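You operate a simulated robot arm through the tools that you are given. There is no shell and no other tool. Be economical: measure what you need, move in short steps, check, and stop when the job is done.

You run a simulated robot arm. Do the job below in one go: nothing can be reset, and whatever is moved stays where it is left.

## Task
Stand each marker in the block's hole of its own colour.
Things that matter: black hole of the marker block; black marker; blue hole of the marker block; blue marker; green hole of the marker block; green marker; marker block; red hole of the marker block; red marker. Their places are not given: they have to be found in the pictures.

Only the result counts: the job must be done as asked and must still hold three seconds after the hand-in. Knocking over, shifting, dropping, spilling or breaking anything else fails it.

## Robot
A 7-joint arm with a two-finger parallel gripper, fixed in place. Base frame: the origin is at the foot of the arm, x ahead of it, y to its left, z up; the work surface is at about z = 0. Readings come in mm, rad, newtons and seconds.
With the tool pointing down near the work surface it reaches from about 240 to 620 mm from the base axis. Its first joint turns from -1.152 to 1.152 rad. Payload 2.6 kg.
The TCP is the grasp point between the finger pads, 30 mm short of the fingertips. In the tool frame z runs along the fingers and y along their closing line. Largest opening 94 mm; finger width 28, thickness 10; the body of the gripper, 50 by 96 mm, starts 55 mm behind the TCP.
Orientation is told as [roll, pitch, yaw] about the base's x, y, z axes, in that order, counted from this pose: with the fingers straight down and closing along the base's y, the tool's x points along the base's -x, its y along +y and its z along -z.

## Interface
- The arm moves only by the tool send_rows. Its argument "series" is a list that holds one entry, the list of rows, each a list of 7 numbers: the closure in counts, from 0 (fully open) to 255 (shut), then the shift along the base's x, y, z in units of 20 mm (1.0 is 20 mm), then the turn, a rotation vector about the base's x, y, z in units of 5 degrees (1.0 is 5 degrees). In form: [[[fingers, tx, ty, tz, ax, ay, az], ...]]. A call has 1 to 8 rows; each row shifts and turns the commanded pose from where the row before left it. A call with a number of a shift or a turn outside -1 to 1 is refused whole. Each row takes 0.2 s and may step no farther than 50 mm and 0.15 rad from the row before; otherwise, or with a gripper value out of range, the whole call is refused. Where a pose cannot be reached the arm comes as near as it can. A force on the tool above 40 N (or 10 N above the force at the start of the call, whichever is more), or a blocked arm, ends the call early, and 0.2 s more pass. Each finger travels about 72 mm/s and halts on what it meets, pressing with about 27 N; the grip force reading is that of the motor and also rises with nothing between the fingers. The clock runs only during rows and for 0.2 s after the last one: add rows that do not move to give the fingers time. The reply holds the time, the measured pose of the TCP, the force on the tool along the base axes, the opening and the grip force, in the units named above and with some noise, with the torque about the TCP (base axes, N m) and any sound that the robot's microphone picked up, and new pictures: "pictures" is both (left out), scene, wrist or none.
- Cameras (640 x 400 px; columns grow to the right, rows downward): "scene" is fixed at [45.5, 443, 560.6]; the picture's right is [-0.65, -0.76, 0.00], its down [-0.45, 0.39, -0.80] and it looks along [0.61, -0.52, -0.60] (base axes); focal length 318 px, centre (320, 200). "wrist" rides on the gripper at [76, 14, -102] in the tool frame; the picture's right is [-0.18, 0.98, 0.00], its down [-0.75, -0.14, -0.64] and it looks along [-0.63, -0.12, 0.77] (tool axes); focal length 243 px, centre (320, 200).
- locate(camera, pixels): for up to 12 pixels [column, row] of the newest picture of that camera ("zoom" is the newest enlarged one), the place [x, y, z] in the base frame of the surface seen there, good to about 2 mm. No time passes.
- zoom(camera, box): a new picture of the part [left, top, right, bottom] of that camera's present view, enlarged. No time passes.
- finish_job(): hands the job in; it is judged then, once.

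Keep the steps short. Do not move on a guess: measure, check each grasp and each placing, and mend mistakes. In all there are 80 turns and 200 pictures (those below and enlarged ones count). Leave the gripper open and the arm clear of the work at the hand-in unless told otherwise, and finish with a single line.

The tools are called after "Call:" by a JSON object that holds its "fn" and its "kwargs". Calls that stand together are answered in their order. send_rows: Moves the arm, as the interface text tells. Its arguments: {"type":"object","properties":{"series":{"type":"array","items":{"type":"array","items":{"type":"array","items":{"type":"number"}}}},"pictures":{"type":"string","enum":["both","scene","wrist","none"]}},"required":["series"]} The other tools are called the same way: locate (camera, pixels) gives the place of the surface under pixels of a picture; zoom (camera, box) takes an enlarged picture of a part of a camera's view; finish_job () hands the job in.

At the start:

```text
t: 0.0
tool_pos: [352.6, 11.0, 308.1]
orientation: [0.0, 0.001, 0.001]
ft_force: [-0.9, -0.7, 0.2]
ft_torque: [-0.04, -0.01, 0.04]
gripper_width: 93.9
gripper_force: 0.2
```

scene: 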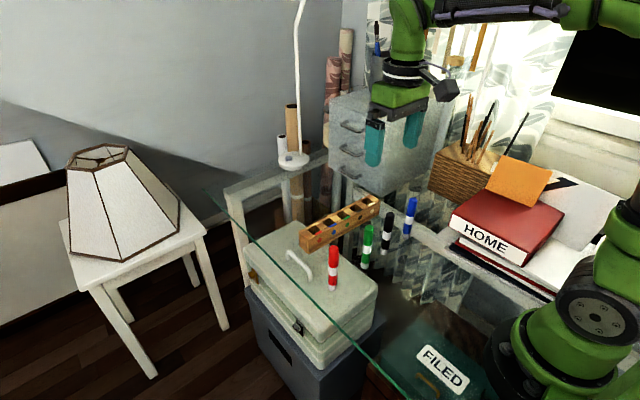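
wrist: 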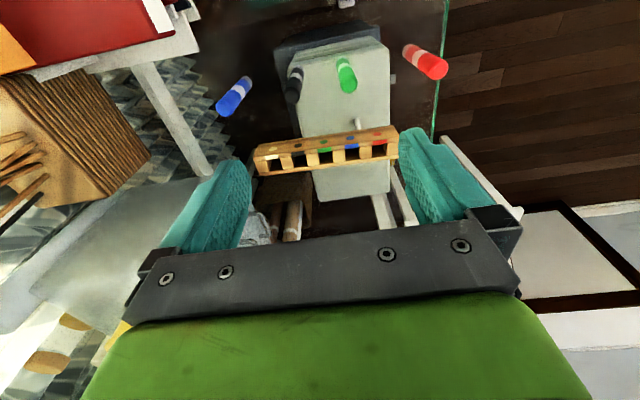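

The markers stand upright on a glass table, and the block lies behind them. I'll enlarge both views first.

Call:
{"fn": "zoom", "kwargs": {"camera": "scene", "box": [280, 170, 440, 300]}}

Call:
{"fn": "zoom", "kwargs": {"camera": "wrist", "box": [200, 30, 460, 190]}}

```text
3.08 times, centred on (360, 235) of scene
```

zoom: 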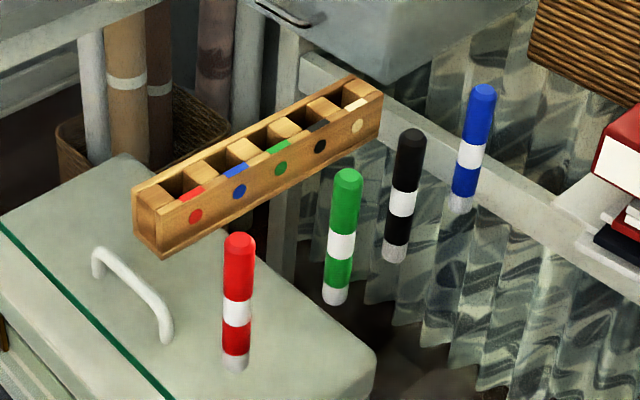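

```text
2.46 times, centred on (330, 110) of wrist
```

zoom: 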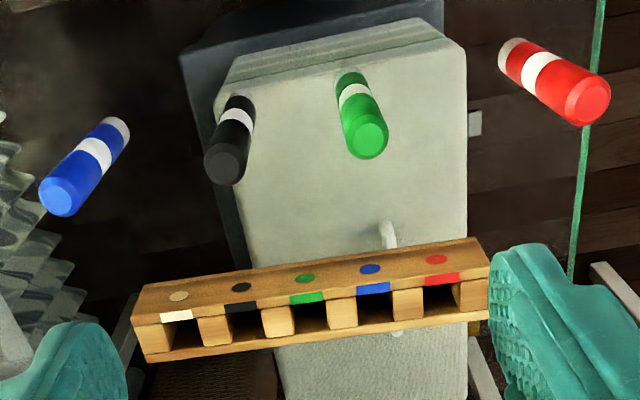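

The block's holes run red, blue, green, black, plain, with the colour tabs beside them. Next I'll locate the marker tops and the block's tabs and corners in the wrist enlargement.

Call:
{"fn": "locate", "kwargs": {"camera": "zoom", "pixels": [[587, 102], [369, 141], [222, 167], [60, 197], [440, 279], [373, 289], [307, 299], [242, 309], [132, 312], [487, 265], [145, 360], [490, 317]]}}

Call:
{"fn": "locate", "kwargs": {"camera": "scene", "pixels": [[333, 247], [333, 288], [367, 227], [364, 268], [389, 213], [386, 254], [411, 198], [407, 239], [299, 247], [320, 252], [301, 233], [375, 206]]}}

```text
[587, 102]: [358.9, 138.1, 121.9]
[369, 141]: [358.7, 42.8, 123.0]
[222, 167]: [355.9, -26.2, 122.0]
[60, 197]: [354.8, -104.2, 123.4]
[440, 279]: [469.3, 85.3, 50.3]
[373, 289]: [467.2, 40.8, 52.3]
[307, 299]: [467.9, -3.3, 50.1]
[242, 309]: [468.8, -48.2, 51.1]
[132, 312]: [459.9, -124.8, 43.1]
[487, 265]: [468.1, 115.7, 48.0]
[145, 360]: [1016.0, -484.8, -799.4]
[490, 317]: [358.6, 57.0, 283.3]
```

```text
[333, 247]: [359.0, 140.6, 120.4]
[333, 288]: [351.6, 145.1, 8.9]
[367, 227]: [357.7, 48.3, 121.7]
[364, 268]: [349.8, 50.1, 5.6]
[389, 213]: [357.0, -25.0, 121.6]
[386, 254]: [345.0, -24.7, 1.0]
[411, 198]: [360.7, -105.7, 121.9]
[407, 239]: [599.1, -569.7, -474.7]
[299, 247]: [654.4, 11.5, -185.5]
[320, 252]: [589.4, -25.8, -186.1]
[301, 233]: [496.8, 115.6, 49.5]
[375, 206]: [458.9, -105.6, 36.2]
```

The markers are about 122 mm tall and stand upright at x≈358; the block top is at z≈50. I need exact hole centres, so I'll enlarge the block.

Call:
{"fn": "zoom", "kwargs": {"camera": "wrist", "box": [310, 115, 410, 178]}}

Call:
{"fn": "zoom", "kwargs": {"camera": "scene", "box": [295, 185, 385, 255]}}

```text
6.35 times, centred on (360, 146) of wrist
```

zoom: 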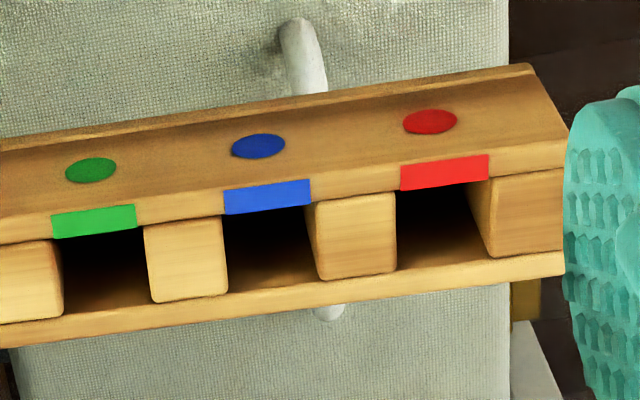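

```text
5.71 times, centred on (340, 220) of scene
```

zoom: 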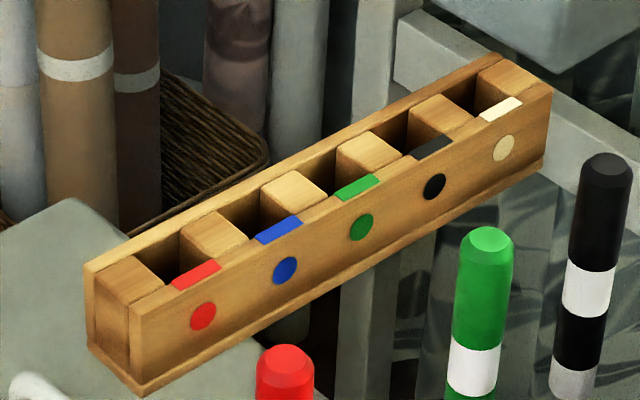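

Now the separators and walls around the holes in this enlarged scene view.

Call:
{"fn": "locate", "kwargs": {"camera": "zoom", "pixels": [[162, 282], [128, 262], [184, 239], [214, 258], [244, 240], [213, 215], [263, 196], [293, 217], [324, 195], [293, 174], [197, 274], [137, 309]]}}

Call:
{"fn": "locate", "kwargs": {"camera": "zoom", "pixels": [[340, 155], [370, 173], [400, 152], [369, 134], [411, 117], [440, 133], [470, 115], [441, 97], [280, 230], [357, 187], [434, 147], [88, 265]]}}

```text
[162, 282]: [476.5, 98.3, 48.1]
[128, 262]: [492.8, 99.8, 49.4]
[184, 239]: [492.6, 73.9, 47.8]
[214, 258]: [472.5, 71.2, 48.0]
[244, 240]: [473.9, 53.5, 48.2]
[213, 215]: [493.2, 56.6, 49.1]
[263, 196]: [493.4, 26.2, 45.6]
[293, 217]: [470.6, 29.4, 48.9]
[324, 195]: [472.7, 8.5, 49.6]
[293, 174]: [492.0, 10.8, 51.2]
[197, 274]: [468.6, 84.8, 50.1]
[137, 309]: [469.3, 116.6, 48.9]
```

```text
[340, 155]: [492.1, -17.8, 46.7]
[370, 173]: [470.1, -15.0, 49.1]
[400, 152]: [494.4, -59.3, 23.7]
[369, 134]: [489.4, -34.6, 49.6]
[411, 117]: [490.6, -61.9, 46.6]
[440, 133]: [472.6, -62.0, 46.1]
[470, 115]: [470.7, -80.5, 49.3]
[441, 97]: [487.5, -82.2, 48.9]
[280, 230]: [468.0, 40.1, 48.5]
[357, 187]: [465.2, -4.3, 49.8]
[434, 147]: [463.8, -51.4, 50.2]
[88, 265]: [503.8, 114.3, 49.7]
```

Hole centres come out at about y = 86, 41, -3.5 and -48, with x≈482. Next I'll enlarge the markers for their exact axes and diameter.

Call:
{"fn": "zoom", "kwargs": {"camera": "wrist", "box": [330, 35, 454, 105]}}

Call:
{"fn": "zoom", "kwargs": {"camera": "wrist", "box": [206, 55, 330, 125]}}

```text
5.16 times, centred on (392, 70) of wrist
```

zoom: 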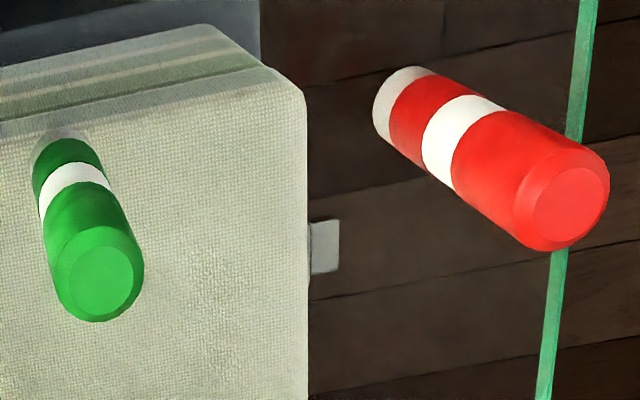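

```text
5.16 times, centred on (268, 90) of wrist
```

zoom: 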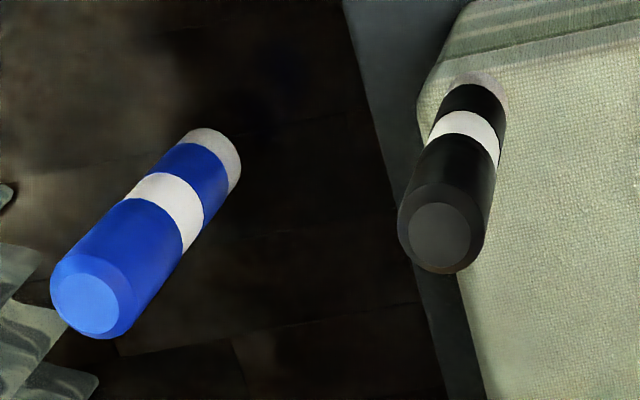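

I'll locate the top-disc centres and their edges.

Call:
{"fn": "locate", "kwargs": {"camera": "zoom", "pixels": [[439, 232], [412, 232], [468, 232], [439, 206], [439, 259], [86, 303], [54, 303], [117, 303], [86, 276], [86, 331]]}}

Call:
{"fn": "locate", "kwargs": {"camera": "wrist", "pixels": [[440.4, 70.8], [349.4, 86.3], [433.5, 71], [447, 71], [343.5, 86.3], [355, 86.3]]}}

```text
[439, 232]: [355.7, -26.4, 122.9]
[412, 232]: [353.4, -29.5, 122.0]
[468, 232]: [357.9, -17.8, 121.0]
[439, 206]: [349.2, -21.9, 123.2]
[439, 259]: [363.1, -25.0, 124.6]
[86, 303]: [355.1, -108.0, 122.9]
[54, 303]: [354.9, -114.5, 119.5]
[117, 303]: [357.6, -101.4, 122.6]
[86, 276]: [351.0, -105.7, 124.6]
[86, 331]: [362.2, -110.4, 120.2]
```

```text
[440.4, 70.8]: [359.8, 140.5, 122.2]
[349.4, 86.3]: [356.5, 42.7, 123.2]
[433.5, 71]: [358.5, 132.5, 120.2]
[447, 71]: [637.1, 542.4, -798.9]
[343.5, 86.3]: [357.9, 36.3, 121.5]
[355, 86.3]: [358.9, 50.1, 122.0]
```

Axes, roughly (x, y): red (359, 140), green (357.5, 43), black (356.5, -25.5), blue (356.5, -107). Starting with green: I'll move over it with the fingers at about 60 mm, tips still above its top.

Call:
{"fn": "send_rows", "kwargs": {"series": [[[92, 0.12, 0.8, -0.9, 0, 0, 0], [92, 0.12, 0.8, -1, 0, 0, 0], [92, 0, 0, -1, 0, 0, 0], [92, 0, 0, -1, 0, 0, 0], [92, 0, 0, -1, 0, 0, 0], [92, 0, 0, -1, 0, 0, 0], [92, 0, 0, -1, 0, 0, 0], [92, 0, 0, 0, 0, 0, 0]]]}}

```text
t: 1.8
tool_pos: [356.0, 41.7, 170.4]
orientation: [0.001, 0.001, -0.002]
ft_force: [0.6, 0.2, -1.0]
ft_torque: [0.02, -0.02, 0.01]
gripper_width: 60.4
gripper_force: 0.0
```

scene: 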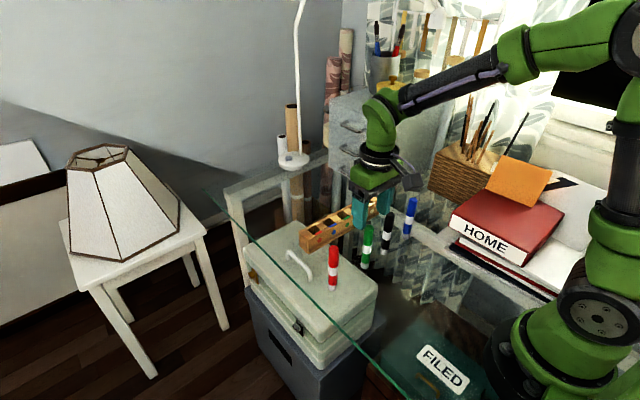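
wrist: 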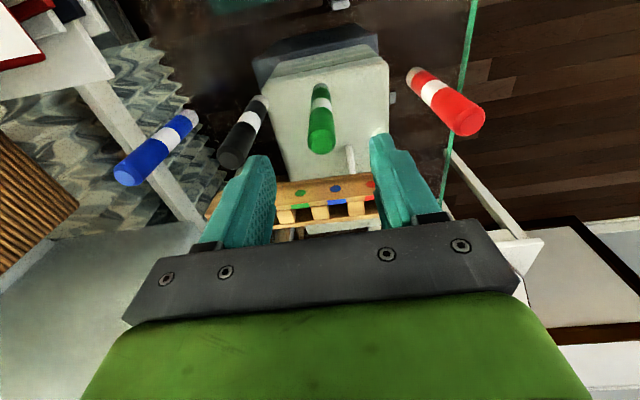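

The tool is above green. I'll re-measure the marker tops from this closer view.

Call:
{"fn": "zoom", "kwargs": {"camera": "wrist", "box": [290, 80, 354, 160]}}

Call:
{"fn": "locate", "kwargs": {"camera": "wrist", "pixels": [[322, 142], [313, 142], [332, 142], [322, 135], [322, 150], [469, 122], [229, 158], [125, 174]]}}

```text
5.00 times, centred on (322, 120) of wrist
```

zoom: 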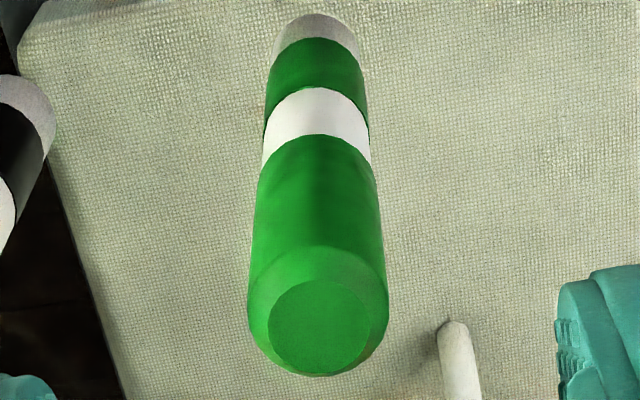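

```text
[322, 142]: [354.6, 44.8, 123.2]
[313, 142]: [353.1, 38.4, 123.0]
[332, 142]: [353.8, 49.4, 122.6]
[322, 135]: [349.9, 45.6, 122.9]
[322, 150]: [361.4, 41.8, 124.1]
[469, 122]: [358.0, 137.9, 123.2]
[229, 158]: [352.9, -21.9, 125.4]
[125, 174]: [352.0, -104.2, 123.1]
```

Green's axis is near (357, 43.5). I'll nudge there, go down to z≈85, then close.

Call:
{"fn": "send_rows", "kwargs": {"series": [[[92, 0.03, 0.08, -0.85, 0, 0, 0], [92, 0, 0, -0.85, 0, 0, 0], [92, 0, 0, -0.85, 0, 0, 0], [92, 0, 0, -0.85, 0, 0, 0], [92, 0, 0, -0.85, 0, 0, 0], [92, 0, 0, 0, 0, 0, 0]]]}}

```text
t: 3.2
tool_pos: [357.4, 43.1, 85.4]
orientation: [0.001, -0.001, -0.001]
ft_force: [0.4, 0.1, 1.2]
ft_torque: [-0.05, 0.0, 0.0]
gripper_width: 60.2
gripper_force: 0.1
```

scene: 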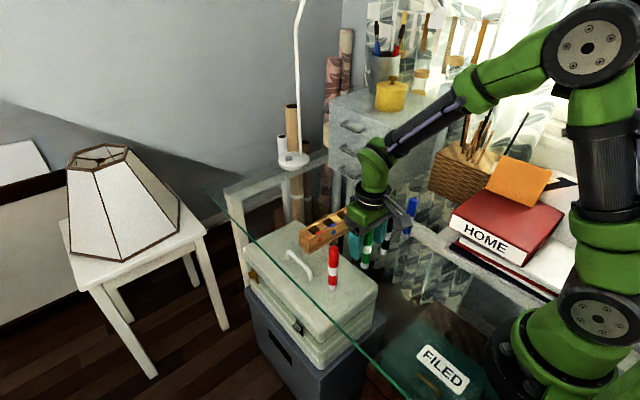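
wrist: 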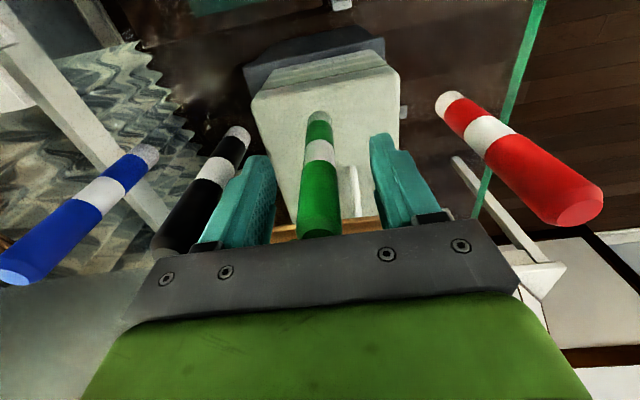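

Green sits between the fingers with a gap on both sides. Closing now.

Call:
{"fn": "send_rows", "kwargs": {"series": [[[170, 0, 0, 0, 0, 0, 0], [230, 0, 0, 0, 0, 0, 0], [255, 0, 0, 0, 0, 0, 0], [255, 0, 0, 0, 0, 0, 0], [255, 0, 0, 0, 0, 0, 0]]], "pictures": "wrist"}}

```text
t: 4.4
tool_pos: [358.2, 41.5, 85.2]
orientation: [-0.001, 0.0, 0.0]
ft_force: [-0.1, 0.1, 0.5]
ft_torque: [0.0, 0.04, 0.01]
gripper_width: 18.6
gripper_force: 27.2
```

wrist: 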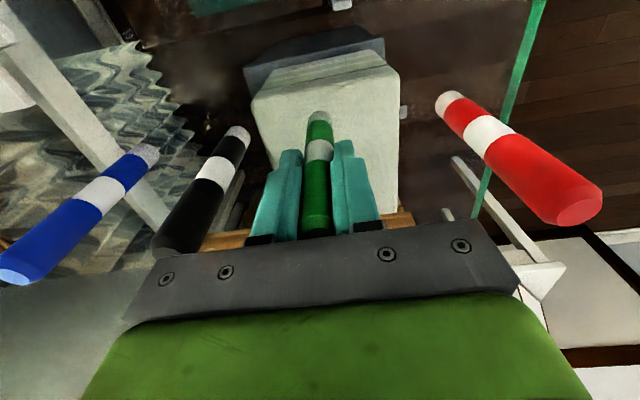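

The grip reads 18.6 mm at 27 N. I'll lift 140 mm so green's foot clears everything.

Call:
{"fn": "send_rows", "kwargs": {"series": [[[255, 0, 0, 0.5, 0, 0, 0], [255, 0, 0, 1, 0, 0, 0], [255, 0, 0, 1, 0, 0, 0], [255, 0, 0, 1, 0, 0, 0], [255, 0, 0, 1, 0, 0, 0], [255, 0, 0, 1, 0, 0, 0], [255, 0, 0, 1, 0, 0, 0], [255, 0, 0, 0.5, 0, 0, 0]]], "pictures": "none"}}

Call:
{"fn": "send_rows", "kwargs": {"series": [[[255, 1, -0.4, 0, 0, 0, 0], [255, 1, -0.4, 0, 0, 0, 0], [255, 1, -0.4, 0, 0, 0, 0], [255, 1, -0.4, 0, 0, 0, 0], [255, 1, -0.4, 0, 0, 0, 0], [255, 1, -0.3, 0, 0, 0, 0], [255, 0.2, 0, 0, 0, 0, 0], [255, 0, 0, 0, 0, 0, 0]]]}}

```text
t: 6.2
tool_pos: [358.5, 41.8, 225.9]
orientation: [0.0, -0.002, -0.003]
ft_force: [-0.4, 0.4, 0.5]
ft_torque: [0.04, 0.01, 0.0]
gripper_width: 18.3
gripper_force: 27.1
```

```text
t: 8.0
tool_pos: [481.5, -2.8, 224.9]
orientation: [0.0, -0.001, 0.0]
ft_force: [0.0, -0.1, 0.0]
ft_torque: [0.0, -0.01, 0.02]
gripper_width: 18.3
gripper_force: 26.8
```

scene: 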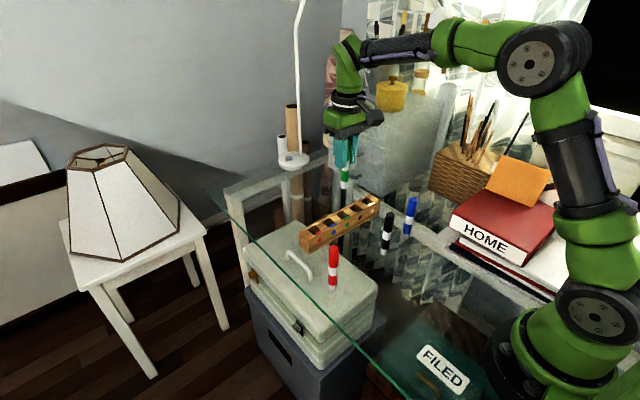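
wrist: 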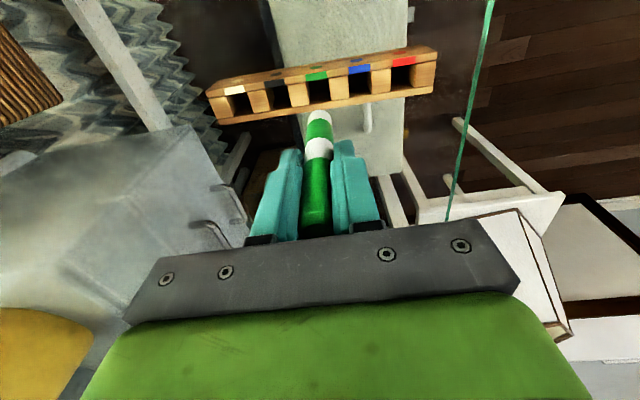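

Green is held over the block. From this closer view I'll re-measure the block's holes and the marker's lower end.

Call:
{"fn": "zoom", "kwargs": {"camera": "wrist", "box": [200, 40, 440, 190]}}

Call:
{"fn": "zoom", "kwargs": {"camera": "wrist", "box": [260, 60, 360, 122.5]}}

```text
2.67 times, centred on (320, 115) of wrist
```

zoom: 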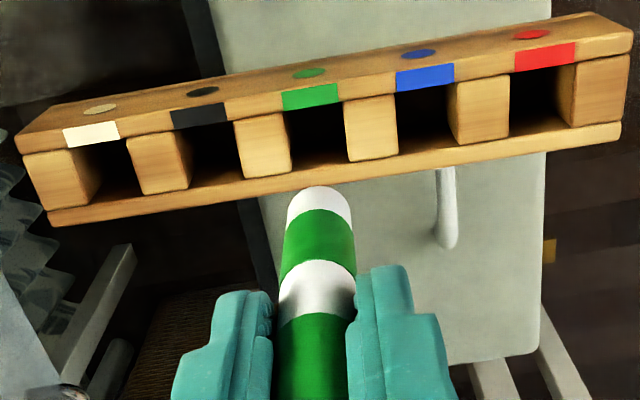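

```text
6.40 times, centred on (310, 91) of wrist
```

zoom: 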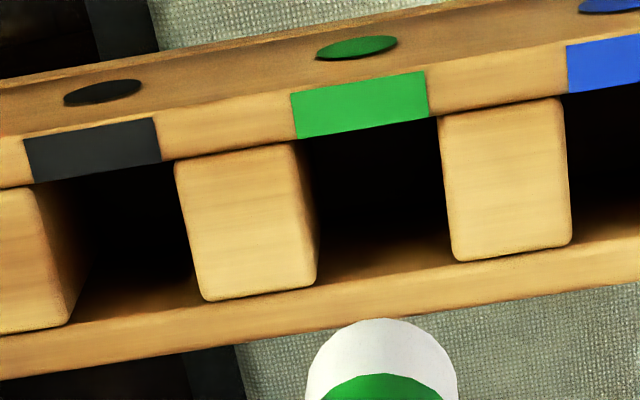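

I'll locate the separator corners around the green hole.

Call:
{"fn": "locate", "kwargs": {"camera": "zoom", "pixels": [[295, 150], [312, 280], [443, 122], [459, 257], [300, 214], [448, 190], [362, 105], [296, 122], [424, 100], [385, 262], [395, 302], [400, 265]]}}

Call:
{"fn": "locate", "kwargs": {"camera": "wrist", "pixels": [[320, 113], [310, 116], [330, 116], [319, 124], [233, 90], [275, 83], [317, 76], [359, 69], [403, 61], [218, 123], [434, 91]]}}

```text
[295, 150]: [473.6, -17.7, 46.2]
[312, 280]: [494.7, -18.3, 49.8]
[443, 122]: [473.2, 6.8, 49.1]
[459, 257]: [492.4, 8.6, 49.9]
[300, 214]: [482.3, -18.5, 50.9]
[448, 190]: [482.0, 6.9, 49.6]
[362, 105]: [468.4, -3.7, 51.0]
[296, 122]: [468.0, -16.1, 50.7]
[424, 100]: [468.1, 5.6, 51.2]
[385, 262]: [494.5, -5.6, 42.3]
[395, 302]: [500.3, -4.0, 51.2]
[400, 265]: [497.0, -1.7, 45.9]
```

```text
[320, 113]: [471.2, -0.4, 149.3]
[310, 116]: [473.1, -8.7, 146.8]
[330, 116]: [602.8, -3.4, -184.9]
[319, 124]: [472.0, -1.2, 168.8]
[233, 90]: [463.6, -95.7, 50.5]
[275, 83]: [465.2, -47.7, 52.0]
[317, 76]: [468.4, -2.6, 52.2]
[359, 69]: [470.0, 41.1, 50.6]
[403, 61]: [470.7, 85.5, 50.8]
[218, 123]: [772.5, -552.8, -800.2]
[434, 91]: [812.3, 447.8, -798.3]
```

The green hole centre comes out at about (483.4, -4), with clearance of ±2.5 mm or more. The marker foot sits about 1 mm short of the TCP in x. I'll correct by (+2.7, -1.6) and lower to just above the block.

Call:
{"fn": "send_rows", "kwargs": {"series": [[[255, 0.14, -0.08, 0, 0, 0, 0], [255, 0, 0, -1, 0, 0, 0], [255, 0, 0, -1, 0, 0, 0], [255, 0, 0, -1, 0, 0, 0], [255, 0, 0, -0.9, 0, 0, 0], [255, 0, 0, 0, 0, 0, 0]]]}}

Call:
{"fn": "zoom", "kwargs": {"camera": "wrist", "box": [270, 80, 370, 142.5]}}

Call:
{"fn": "zoom", "kwargs": {"camera": "scene", "box": [290, 150, 390, 250]}}

```text
t: 9.4
tool_pos: [482.8, -3.7, 146.8]
orientation: [0.0, 0.0, -0.002]
ft_force: [-0.3, 0.2, -0.4]
ft_torque: [0.05, 0.01, -0.01]
gripper_width: 18.2
gripper_force: 27.2
```

scene: 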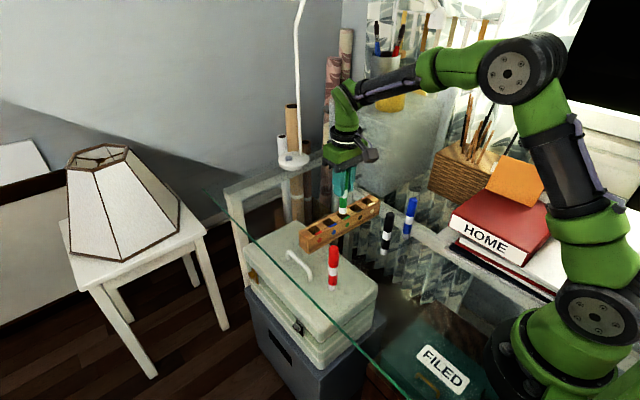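
wrist: 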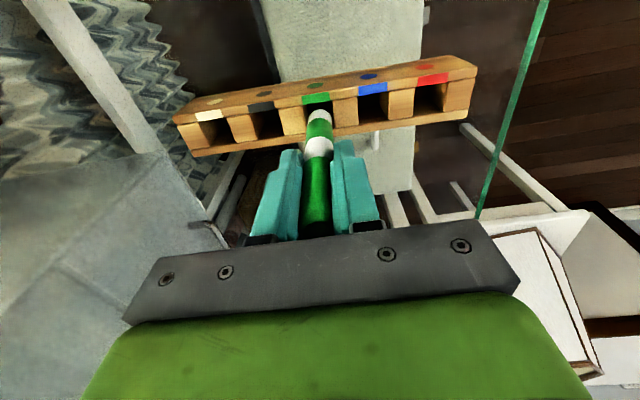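

```text
6.40 times, centred on (320, 111) of wrist
```

zoom: 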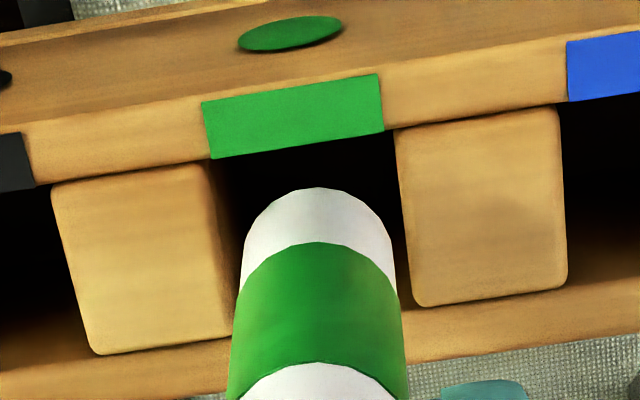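

```text
4.00 times, centred on (340, 200) of scene
```

zoom: 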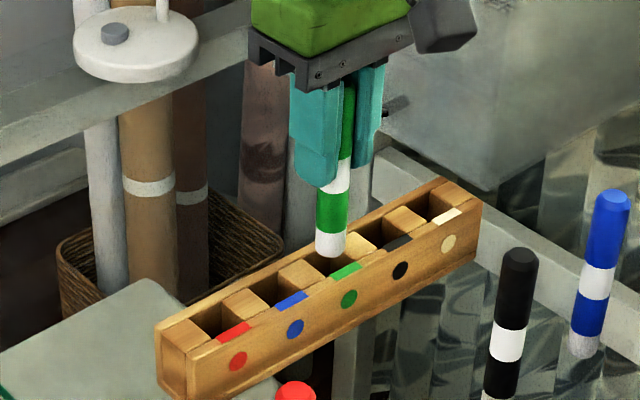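

The foot is centred over the green hole to within about 1 mm in both views. I'll lower it in.

Call:
{"fn": "send_rows", "kwargs": {"series": [[[255, 0, 0, -0.5, 0, 0, 0], [255, 0, 0, -0.5, 0, 0, 0], [255, 0, 0, -0.5, 0, 0, 0], [255, 0, 0, -0.5, 0, 0, 0], [255, 0, 0, 0, 0, 0, 0]]], "pictures": "wrist"}}

```text
t: 10.6
tool_pos: [484.1, -3.4, 107.5]
orientation: [0.0, 0.001, -0.001]
ft_force: [-0.5, 0.6, 0.4]
ft_torque: [0.03, 0.03, 0.0]
gripper_width: 18.4
gripper_force: 26.9
```

wrist: 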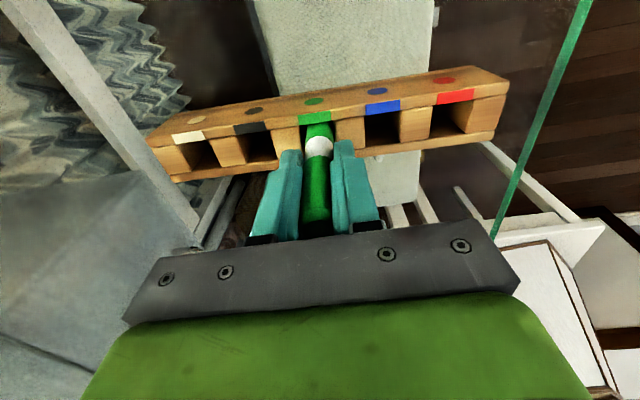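

It's inside the hole with no contact force. I'll lower in small steps until it lightly touches the floor.

Call:
{"fn": "send_rows", "kwargs": {"series": [[[255, 0, 0, -0.2, 0, 0, 0], [255, 0, 0, -0.2, 0, 0, 0], [255, 0, 0, -0.1, 0, 0, 0], [255, 0, 0, 0, 0, 0, 0]]], "pictures": "none"}}

Call:
{"fn": "send_rows", "kwargs": {"series": [[[255, 0, 0, -0.1, 0, 0, 0], [255, 0, 0, -0.1, 0, 0, 0], [255, 0, 0, 0, 0, 0, 0]]], "pictures": "none"}}

```text
t: 11.6
tool_pos: [483.1, -4.1, 96.7]
orientation: [0.0, -0.002, -0.001]
ft_force: [-2.0, 0.2, 6.0]
ft_torque: [0.03, 0.17, 0.01]
gripper_width: 18.3
gripper_force: 27.3
```

```text
t: 12.4
tool_pos: [485.5, -4.7, 95.7]
orientation: [-0.002, -0.005, 0.002]
ft_force: [2.7, 1.6, 23.0]
ft_torque: [0.17, -0.19, -0.06]
gripper_width: 18.6
gripper_force: 26.8
```

Floor contact came at TCP z≈97, with 23 N upward now. I'll ease up 3.5 mm to release the load, then open to about 36 mm.

Call:
{"fn": "send_rows", "kwargs": {"series": [[[255, 0, 0, 0.17, 0, 0, 0], [255, 0, 0, 0, 0, 0, 0], [215, 0, 0, 0, 0, 0, 0], [185, 0, 0, 0, 0, 0, 0], [158, 0, 0, 0, 0, 0, 0], [158, 0, 0, 0, 0, 0, 0]]], "pictures": "both"}}

```text
t: 13.8
tool_pos: [484.4, -3.9, 96.3]
orientation: [0.0, 0.0, -0.001]
ft_force: [-0.7, -1.0, 0.0]
ft_torque: [0.01, 0.01, 0.01]
gripper_width: 35.6
gripper_force: 0.0
```

scene: 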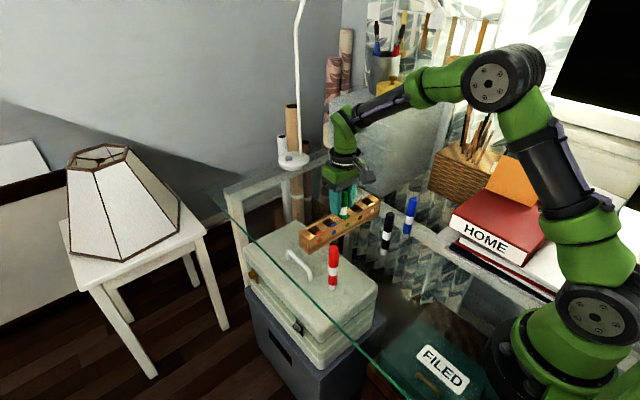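
wrist: 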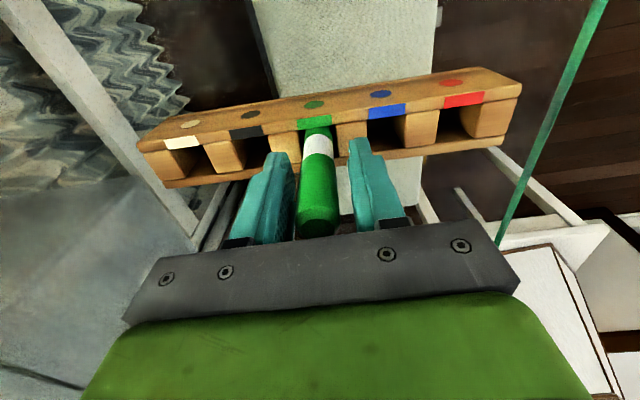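

Green stands free in its hole. I'll rise, then move over black.

Call:
{"fn": "send_rows", "kwargs": {"series": [[[158, 0, 0, 0.5, 0, 0, 0], [158, 0, 0, 1, 0, 0, 0], [158, 0, 0, 1, 0, 0, 0], [158, 0, 0, 1, 0, 0, 0], [158, 0, 0, 0.7, 0, 0, 0]]], "pictures": "none"}}

Call:
{"fn": "send_rows", "kwargs": {"series": [[[92, -1, -0.15, 0, 0, 0, 0], [92, -1, -0.15, 0, 0, 0, 0], [92, -1, -0.15, 0, 0, 0, 0], [92, -1, -0.15, 0, 0, 0, 0], [92, -1, -0.15, 0, 0, 0, 0], [92, -1, -0.15, 0, 0, 0, 0], [92, -0.38, -0.18, -0.3, 0, 0, 0], [92, 0, 0, 0, 0, 0, 0]]]}}

Call:
{"fn": "zoom", "kwargs": {"camera": "wrist", "box": [270, 80, 370, 160]}}

```text
t: 15.0
tool_pos: [483.5, -5.8, 181.5]
orientation: [-0.001, 0.0, -0.002]
ft_force: [0.3, 0.7, 0.5]
ft_torque: [-0.01, 0.02, 0.0]
gripper_width: 35.8
gripper_force: 0.0
```

```text
t: 16.8
tool_pos: [356.1, -25.9, 175.8]
orientation: [0.0, -0.001, -0.002]
ft_force: [0.8, -1.0, -0.2]
ft_torque: [-0.01, 0.01, 0.03]
gripper_width: 60.2
gripper_force: 0.1
```

scene: 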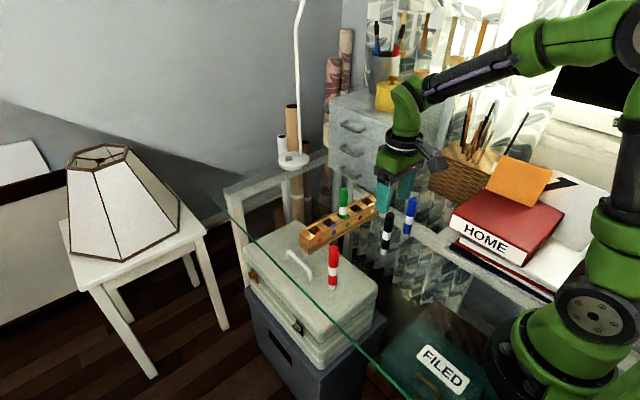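
wrist: 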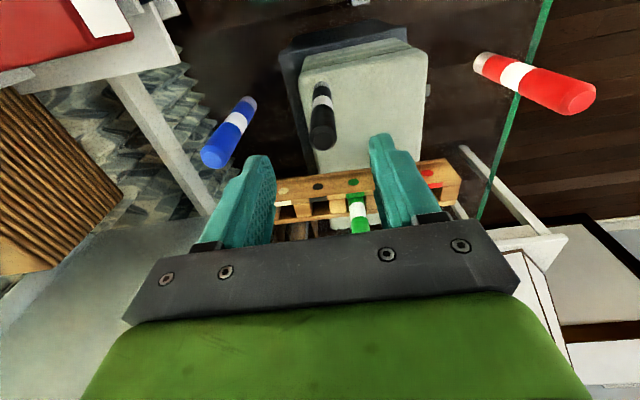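

```text
5.00 times, centred on (320, 120) of wrist
```

zoom: 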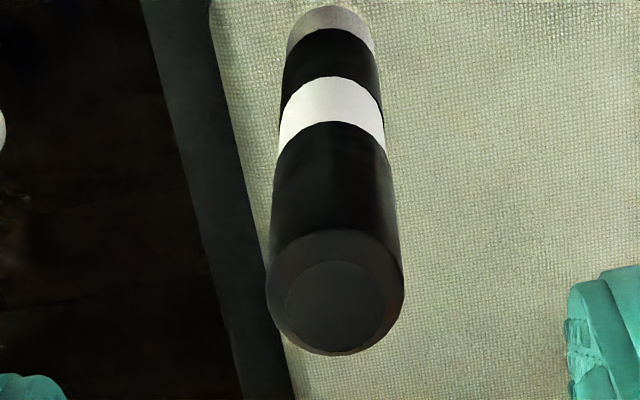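

Black's top disc is at wrist (323, 141), about 2 mm to +y of the tool axis. I'll correct and go down to z≈85.

Call:
{"fn": "send_rows", "kwargs": {"series": [[[92, -0.02, 0.1, -0.9, 0, 0, 0], [92, 0, 0, -0.9, 0, 0, 0], [92, 0, 0, -0.9, 0, 0, 0], [92, 0, 0, -0.9, 0, 0, 0], [92, 0, 0, -0.9, 0, 0, 0], [92, 0, 0, 0, 0, 0, 0]]], "pictures": "wrist"}}

```text
t: 18.2
tool_pos: [356.0, -23.9, 84.5]
orientation: [-0.001, -0.001, -0.001]
ft_force: [-0.2, 0.3, 0.0]
ft_torque: [-0.02, 0.01, -0.02]
gripper_width: 60.1
gripper_force: 0.1
```

wrist: 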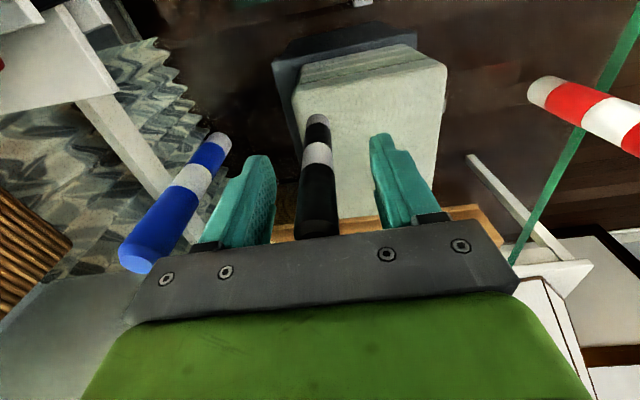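

Black is centred between the fingers. Closing, then lifting.

Call:
{"fn": "send_rows", "kwargs": {"series": [[[170, 0, 0, 0, 0, 0, 0], [230, 0, 0, 0, 0, 0, 0], [255, 0, 0, 0, 0, 0, 0], [255, 0, 0, 0, 0, 0, 0], [255, 0, 0, 0, 0, 0, 0]]], "pictures": "none"}}

Call:
{"fn": "send_rows", "kwargs": {"series": [[[255, 0, 0, 0.5, 0, 0, 0], [255, 0, 0, 1, 0, 0, 0], [255, 0, 0, 1, 0, 0, 0], [255, 0, 0, 1, 0, 0, 0], [255, 0, 0, 1, 0, 0, 0], [255, 0, 0, 1, 0, 0, 0], [255, 0, 0, 1, 0, 0, 0], [255, 0, 0, 0.5, 0, 0, 0]]], "pictures": "none"}}

```text
t: 19.4
tool_pos: [356.7, -22.3, 85.1]
orientation: [-0.001, 0.0, 0.0]
ft_force: [-0.6, -0.6, 0.1]
ft_torque: [0.02, 0.01, 0.01]
gripper_width: 18.2
gripper_force: 27.2
```

```text
t: 21.2
tool_pos: [354.2, -23.3, 225.8]
orientation: [-0.002, 0.0, -0.001]
ft_force: [0.9, -0.9, -0.1]
ft_torque: [0.0, 0.0, 0.02]
gripper_width: 18.4
gripper_force: 26.9
```

Black is held. Moving above the black hole.

Call:
{"fn": "send_rows", "kwargs": {"series": [[[255, 1, -0.2, 0, 0, 0, 0], [255, 1, -0.2, 0, 0, 0, 0], [255, 1, -0.2, 0, 0, 0, 0], [255, 1, -0.2, 0, 0, 0, 0], [255, 1, -0.2, 0, 0, 0, 0], [255, 1, -0.2, 0, 0, 0, 0], [255, 0.32, -0.05, 0, 0, 0, 0], [255, 0, 0, 0, 0, 0, 0]]], "pictures": "none"}}

Call:
{"fn": "send_rows", "kwargs": {"series": [[[255, 0, 0, -1, 0, 0, 0], [255, 0, 0, -1, 0, 0, 0], [255, 0, 0, -1, 0, 0, 0], [255, 0, 0, -0.9, 0, 0, 0], [255, 0, 0, 0, 0, 0, 0]]], "pictures": "wrist"}}

Call:
{"fn": "zoom", "kwargs": {"camera": "wrist", "box": [270, 80, 370, 142.5]}}

Call:
{"fn": "zoom", "kwargs": {"camera": "scene", "box": [290, 150, 390, 250]}}

```text
t: 23.0
tool_pos: [483.2, -49.3, 224.6]
orientation: [-0.001, 0.0, -0.003]
ft_force: [0.9, 0.0, -0.5]
ft_torque: [0.01, 0.02, 0.03]
gripper_width: 18.3
gripper_force: 27.5
```

```text
t: 24.2
tool_pos: [483.6, -48.7, 147.3]
orientation: [0.003, 0.0, 0.0]
ft_force: [0.4, 0.0, -1.1]
ft_torque: [0.0, 0.0, 0.01]
gripper_width: 18.7
gripper_force: 27.5
```

wrist: 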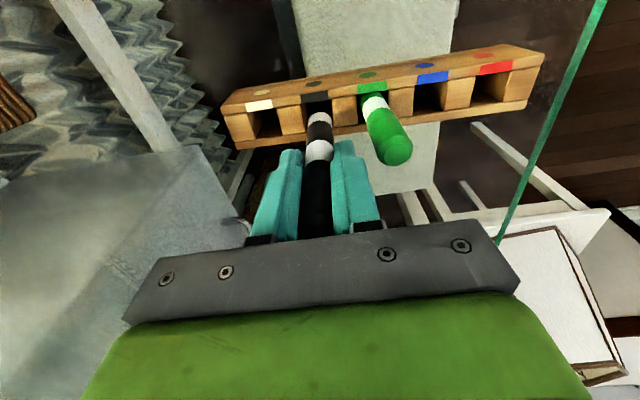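

```text
6.40 times, centred on (320, 111) of wrist
```

zoom: 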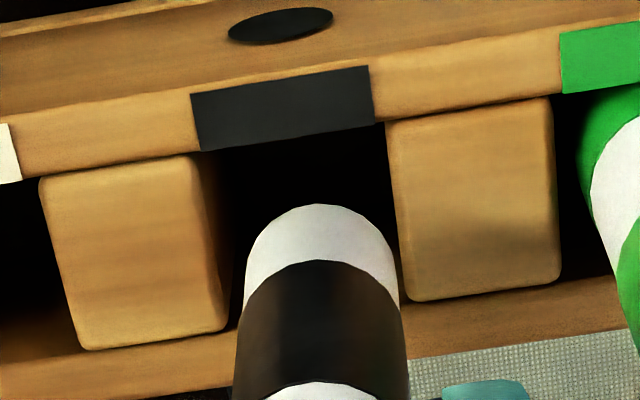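

```text
4.00 times, centred on (340, 200) of scene
```

zoom: 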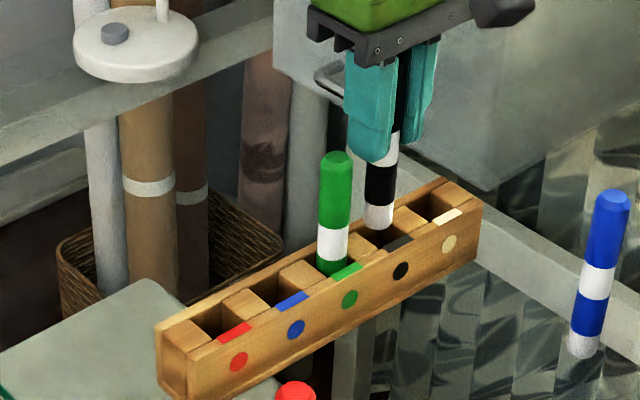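

The black foot is about 2 mm too far in both +x and +y. I'll shift by (-2, -1.7) and lower 40 mm.

Call:
{"fn": "send_rows", "kwargs": {"series": [[[255, -0.1, -0.085, 0, 0, 0, 0], [255, 0, 0, 0, 0, 0, 0], [255, 0, 0, -0.5, 0, 0, 0], [255, 0, 0, -0.5, 0, 0, 0], [255, 0, 0, -0.5, 0, 0, 0], [255, 0, 0, -0.5, 0, 0, 0], [255, 0, 0, 0, 0, 0, 0]]], "pictures": "wrist"}}

```text
t: 25.8
tool_pos: [480.6, -50.5, 106.0]
orientation: [-0.001, -0.001, -0.003]
ft_force: [-0.3, -0.5, -0.3]
ft_torque: [0.0, -0.03, 0.0]
gripper_width: 18.6
gripper_force: 27.0
```

wrist: 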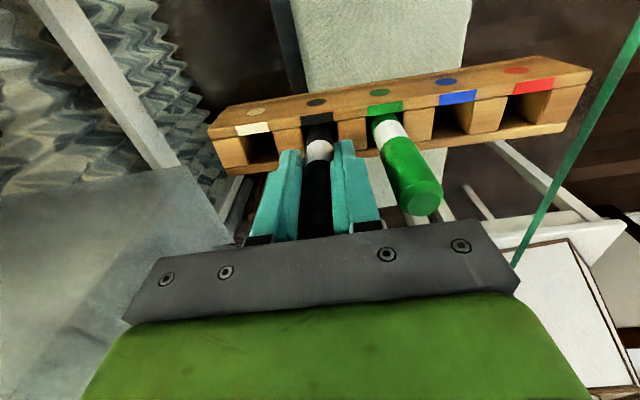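

It's in without contact. I'll lower it to the floor.

Call:
{"fn": "send_rows", "kwargs": {"series": [[[255, 0, 0, -0.2, 0, 0, 0], [255, 0, 0, -0.2, 0, 0, 0], [255, 0, 0, -0.1, 0, 0, 0], [255, 0, 0, 0, 0, 0, 0]]], "pictures": "none"}}

```text
t: 26.8
tool_pos: [480.4, -50.0, 96.0]
orientation: [0.0, 0.0, -0.001]
ft_force: [-0.3, -0.1, -0.9]
ft_torque: [0.04, -0.02, -0.01]
gripper_width: 18.3
gripper_force: 27.0
```

Call:
{"fn": "send_rows", "kwargs": {"series": [[[255, 0, 0, -0.06, 0, 0, 0], [255, 0, 0, 0, 0, 0, 0]]], "pictures": "none"}}

```text
t: 27.4
tool_pos: [480.6, -51.3, 94.9]
orientation: [0.001, -0.003, -0.001]
ft_force: [-4.2, 1.2, 11.6]
ft_torque: [0.1, 0.28, -0.02]
gripper_width: 18.9
gripper_force: 27.1
```

Light floor contact at 11.6 N. I'll ease up 1.5 mm and open to about 36 mm.

Call:
{"fn": "send_rows", "kwargs": {"series": [[[255, 0, 0, 0.06, 0, 0, 0], [255, 0, 0, 0, 0, 0, 0], [215, 0, 0, 0, 0, 0, 0], [185, 0, 0, 0, 0, 0, 0], [158, 0, 0, 0, 0, 0, 0], [158, 0, 0, 0, 0, 0, 0]]], "pictures": "wrist"}}

```text
t: 28.8
tool_pos: [479.6, -51.0, 96.0]
orientation: [0.001, 0.0, 0.002]
ft_force: [-0.7, 0.0, -1.0]
ft_torque: [0.01, -0.02, -0.05]
gripper_width: 35.7
gripper_force: 0.0
```

wrist: 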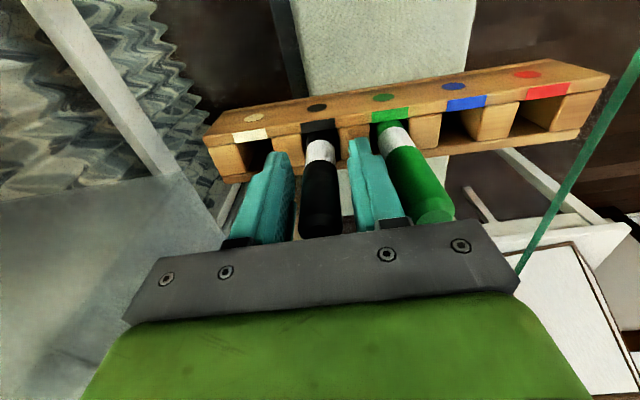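

Black stands free. I'll rise and go over blue.

Call:
{"fn": "send_rows", "kwargs": {"series": [[[158, 0, 0, 0.5, 0, 0, 0], [158, 0, 0, 1, 0, 0, 0], [158, 0, 0, 1, 0, 0, 0], [158, 0, 0, 1, 0, 0, 0], [158, 0, 0, 0.7, 0, 0, 0]]], "pictures": "none"}}

Call:
{"fn": "send_rows", "kwargs": {"series": [[[92, -1, -0.4, 0, 0, 0, 0], [92, -1, -0.4, 0, 0, 0, 0], [92, -1, -0.4, 0, 0, 0, 0], [92, -1, -0.4, 0, 0, 0, 0], [92, -1, -0.4, 0, 0, 0, 0], [92, -1, -0.4, 0, 0, 0, 0], [92, -0.2, -0.4, -0.3, 0, 0, 0], [92, 0, 0, 0, 0, 0, 0]]]}}

Call:
{"fn": "zoom", "kwargs": {"camera": "wrist", "box": [270, 80, 370, 160]}}

```text
t: 30.0
tool_pos: [480.5, -51.0, 181.7]
orientation: [-0.001, 0.001, -0.002]
ft_force: [0.0, -0.1, -0.6]
ft_torque: [0.01, -0.02, 0.0]
gripper_width: 36.0
gripper_force: 0.0
```

```text
t: 31.8
tool_pos: [356.1, -107.1, 173.7]
orientation: [0.0, -0.002, 0.0]
ft_force: [0.5, 0.5, 0.0]
ft_torque: [0.04, 0.02, -0.02]
gripper_width: 60.0
gripper_force: 0.1
```

scene: 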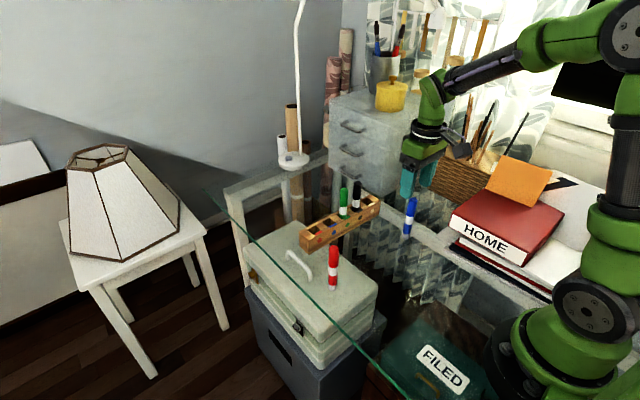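
wrist: 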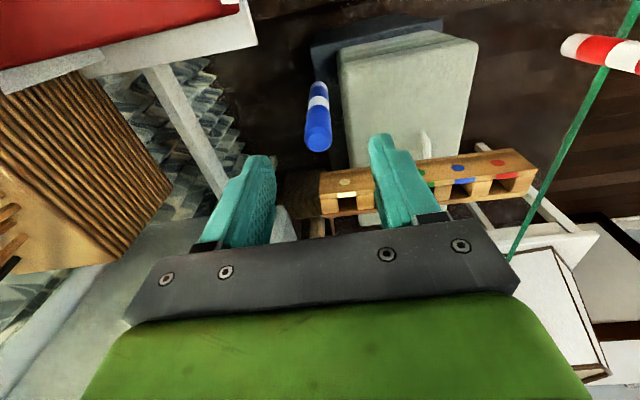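

```text
5.00 times, centred on (320, 120) of wrist
```

zoom: 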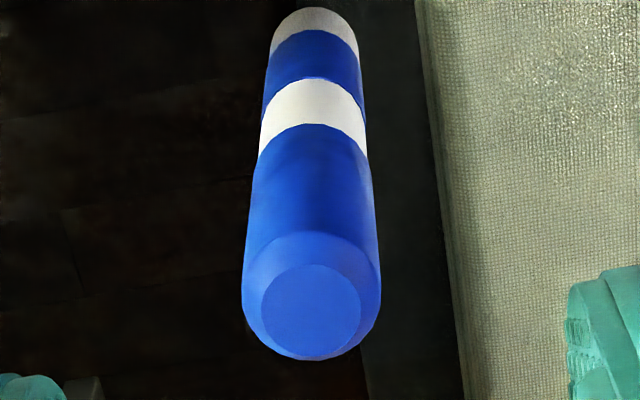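

Blue's axis is about 1 mm to -y. I'll correct and descend.

Call:
{"fn": "send_rows", "kwargs": {"series": [[[92, -0.02, -0.05, -0.9, 0, 0, 0], [92, 0, 0, -0.9, 0, 0, 0], [92, 0, 0, -0.9, 0, 0, 0], [92, 0, 0, -0.9, 0, 0, 0], [92, 0, 0, -0.85, 0, 0, 0], [92, 0, 0, 0, 0, 0, 0]]], "pictures": "wrist"}}

```text
t: 33.2
tool_pos: [356.0, -108.8, 84.1]
orientation: [-0.001, 0.001, -0.001]
ft_force: [-0.1, -0.3, -1.3]
ft_torque: [-0.04, 0.01, -0.01]
gripper_width: 60.2
gripper_force: 0.1
```

wrist: 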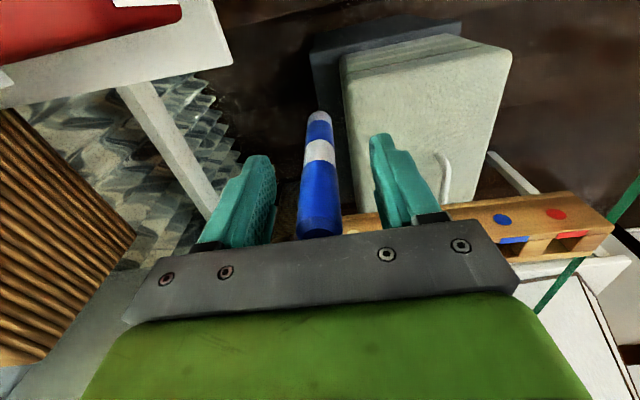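

Blue is centred between the fingers. Closing and lifting.

Call:
{"fn": "send_rows", "kwargs": {"series": [[[170, 0, 0, 0, 0, 0, 0], [230, 0, 0, 0, 0, 0, 0], [255, 0, 0, 0, 0, 0, 0], [255, 0, 0, 0, 0, 0, 0], [255, 0, 0, 0, 0, 0, 0]]], "pictures": "none"}}

Call:
{"fn": "send_rows", "kwargs": {"series": [[[255, 0, 0, 0.5, 0, 0, 0], [255, 0, 0, 1, 0, 0, 0], [255, 0, 0, 1, 0, 0, 0], [255, 0, 0, 1, 0, 0, 0], [255, 0, 0, 1, 0, 0, 0], [255, 0, 0, 1, 0, 0, 0], [255, 0, 0, 1, 0, 0, 0], [255, 0, 0, 0.5, 0, 0, 0]]], "pictures": "none"}}

```text
t: 34.4
tool_pos: [357.0, -107.7, 84.5]
orientation: [0.0, -0.001, -0.003]
ft_force: [0.4, -0.3, 0.2]
ft_torque: [-0.05, 0.0, 0.0]
gripper_width: 18.4
gripper_force: 27.0
```

```text
t: 36.2
tool_pos: [356.1, -106.8, 226.4]
orientation: [0.001, 0.001, -0.001]
ft_force: [0.2, 0.0, -0.5]
ft_torque: [-0.02, 0.03, 0.01]
gripper_width: 18.5
gripper_force: 27.1
```

Blue is held. I'll move along y first, well away from the standing markers, then forward over the blue hole.

Call:
{"fn": "send_rows", "kwargs": {"series": [[[255, 0, 1, 0, 0, 0, 0], [255, 0, 1, 0, 0, 0, 0], [255, 0, 1, 0, 0, 0, 0], [255, 0, 1, 0, 0, 0, 0], [255, 0, 1, 0, 0, 0, 0], [255, 0, 1, 0, 0, 0, 0], [255, 0, 1, 0, 0, 0, 0], [255, 0, 0.4, 0, 0, 0, 0]]], "pictures": "none"}}

Call:
{"fn": "send_rows", "kwargs": {"series": [[[255, 1, 0, 0, 0, 0, 0], [255, 1, 0, 0, 0, 0, 0], [255, 1, 0, 0, 0, 0, 0], [255, 1, 0, 0, 0, 0, 0], [255, 1, 0, 0, 0, 0, 0], [255, 1, 0, 0, 0, 0, 0], [255, 0.42, 0, 0, 0, 0, 0], [255, 0, 0, 0, 0, 0, 0]]], "pictures": "none"}}

Call:
{"fn": "send_rows", "kwargs": {"series": [[[255, 0, 0, -1, 0, 0, 0], [255, 0, 0, -1, 0, 0, 0], [255, 0, 0, -1, 0, 0, 0], [255, 0, 0, -0.9, 0, 0, 0], [255, 0, 0, 0, 0, 0, 0]]], "pictures": "wrist"}}

Call:
{"fn": "zoom", "kwargs": {"camera": "wrist", "box": [270, 80, 370, 142.5]}}

```text
t: 38.0
tool_pos: [356.3, 41.2, 226.2]
orientation: [-0.001, 0.001, -0.001]
ft_force: [0.3, 0.0, -0.7]
ft_torque: [0.03, 0.0, 0.01]
gripper_width: 18.5
gripper_force: 26.9
```

```text
t: 39.8
tool_pos: [485.8, 39.6, 225.9]
orientation: [-0.001, 0.001, -0.001]
ft_force: [0.6, -0.3, -0.5]
ft_torque: [0.03, -0.01, -0.03]
gripper_width: 18.7
gripper_force: 27.3
```

```text
t: 41.0
tool_pos: [485.7, 40.0, 147.6]
orientation: [-0.001, -0.001, -0.002]
ft_force: [-0.6, 0.0, -0.1]
ft_torque: [-0.03, 0.01, -0.04]
gripper_width: 18.5
gripper_force: 26.7
```

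wrist: 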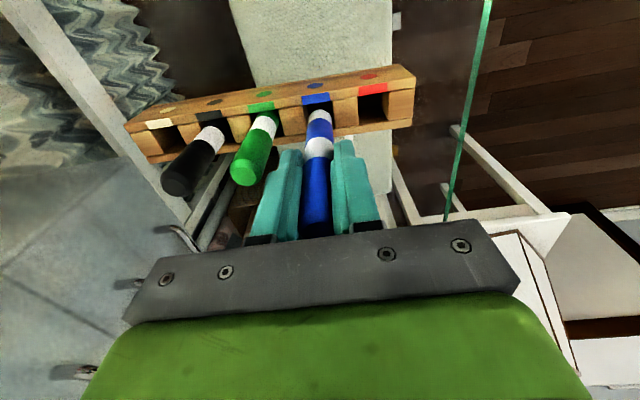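

```text
6.40 times, centred on (320, 111) of wrist
```

zoom: 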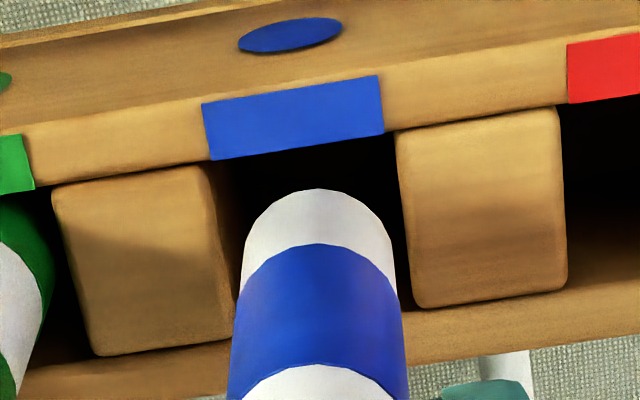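

The alignment matches the green case almost exactly. Lowering.

Call:
{"fn": "send_rows", "kwargs": {"series": [[[255, 0, -0.025, 0, 0, 0, 0], [255, 0, 0, -0.5, 0, 0, 0], [255, 0, 0, -0.5, 0, 0, 0], [255, 0, 0, -0.5, 0, 0, 0], [255, 0, 0, -0.5, 0, 0, 0], [255, 0, 0, 0, 0, 0, 0]]], "pictures": "wrist"}}

Call:
{"fn": "send_rows", "kwargs": {"series": [[[255, 0, 0, -0.2, 0, 0, 0], [255, 0, 0, -0.2, 0, 0, 0], [255, 0, 0, -0.1, 0, 0, 0], [255, 0, 0, 0, 0, 0, 0]]], "pictures": "none"}}

```text
t: 42.4
tool_pos: [485.0, 40.8, 106.2]
orientation: [0.0, -0.002, 0.001]
ft_force: [0.9, 0.5, 0.2]
ft_torque: [0.02, -0.04, 0.0]
gripper_width: 18.7
gripper_force: 27.0
```

wrist: 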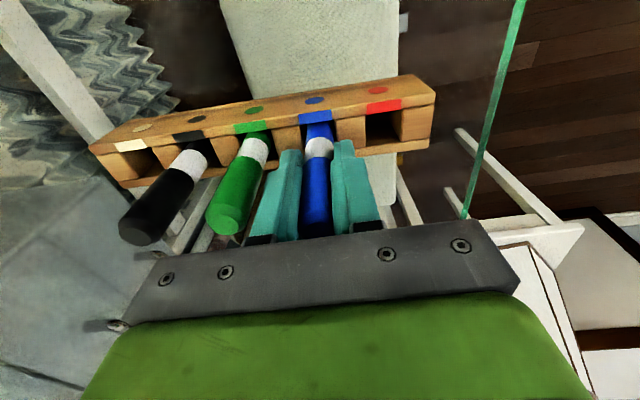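

```text
t: 43.4
tool_pos: [484.6, 40.9, 97.5]
orientation: [0.0, 0.0, -0.001]
ft_force: [0.8, -0.2, 0.0]
ft_torque: [-0.02, 0.0, 0.01]
gripper_width: 18.3
gripper_force: 27.1
```

Call:
{"fn": "send_rows", "kwargs": {"series": [[[255, 0, 0, -0.07, 0, 0, 0], [255, 0, 0, 0, 0, 0, 0]]], "pictures": "none"}}

```text
t: 44.0
tool_pos: [485.5, 40.4, 96.3]
orientation: [0.0, -0.001, 0.001]
ft_force: [-0.5, 0.7, 1.4]
ft_torque: [0.02, 0.0, 0.03]
gripper_width: 18.4
gripper_force: 27.1
```

Just at the floor. One more millimetre to confirm contact.

Call:
{"fn": "send_rows", "kwargs": {"series": [[[255, 0, 0, -0.05, 0, 0, 0], [255, 0, 0, 0, 0, 0, 0]]], "pictures": "none"}}

```text
t: 44.6
tool_pos: [485.2, 40.5, 95.9]
orientation: [-0.001, -0.004, -0.002]
ft_force: [-3.5, -0.1, 16.3]
ft_torque: [-0.02, 0.34, 0.0]
gripper_width: 18.2
gripper_force: 27.3
```

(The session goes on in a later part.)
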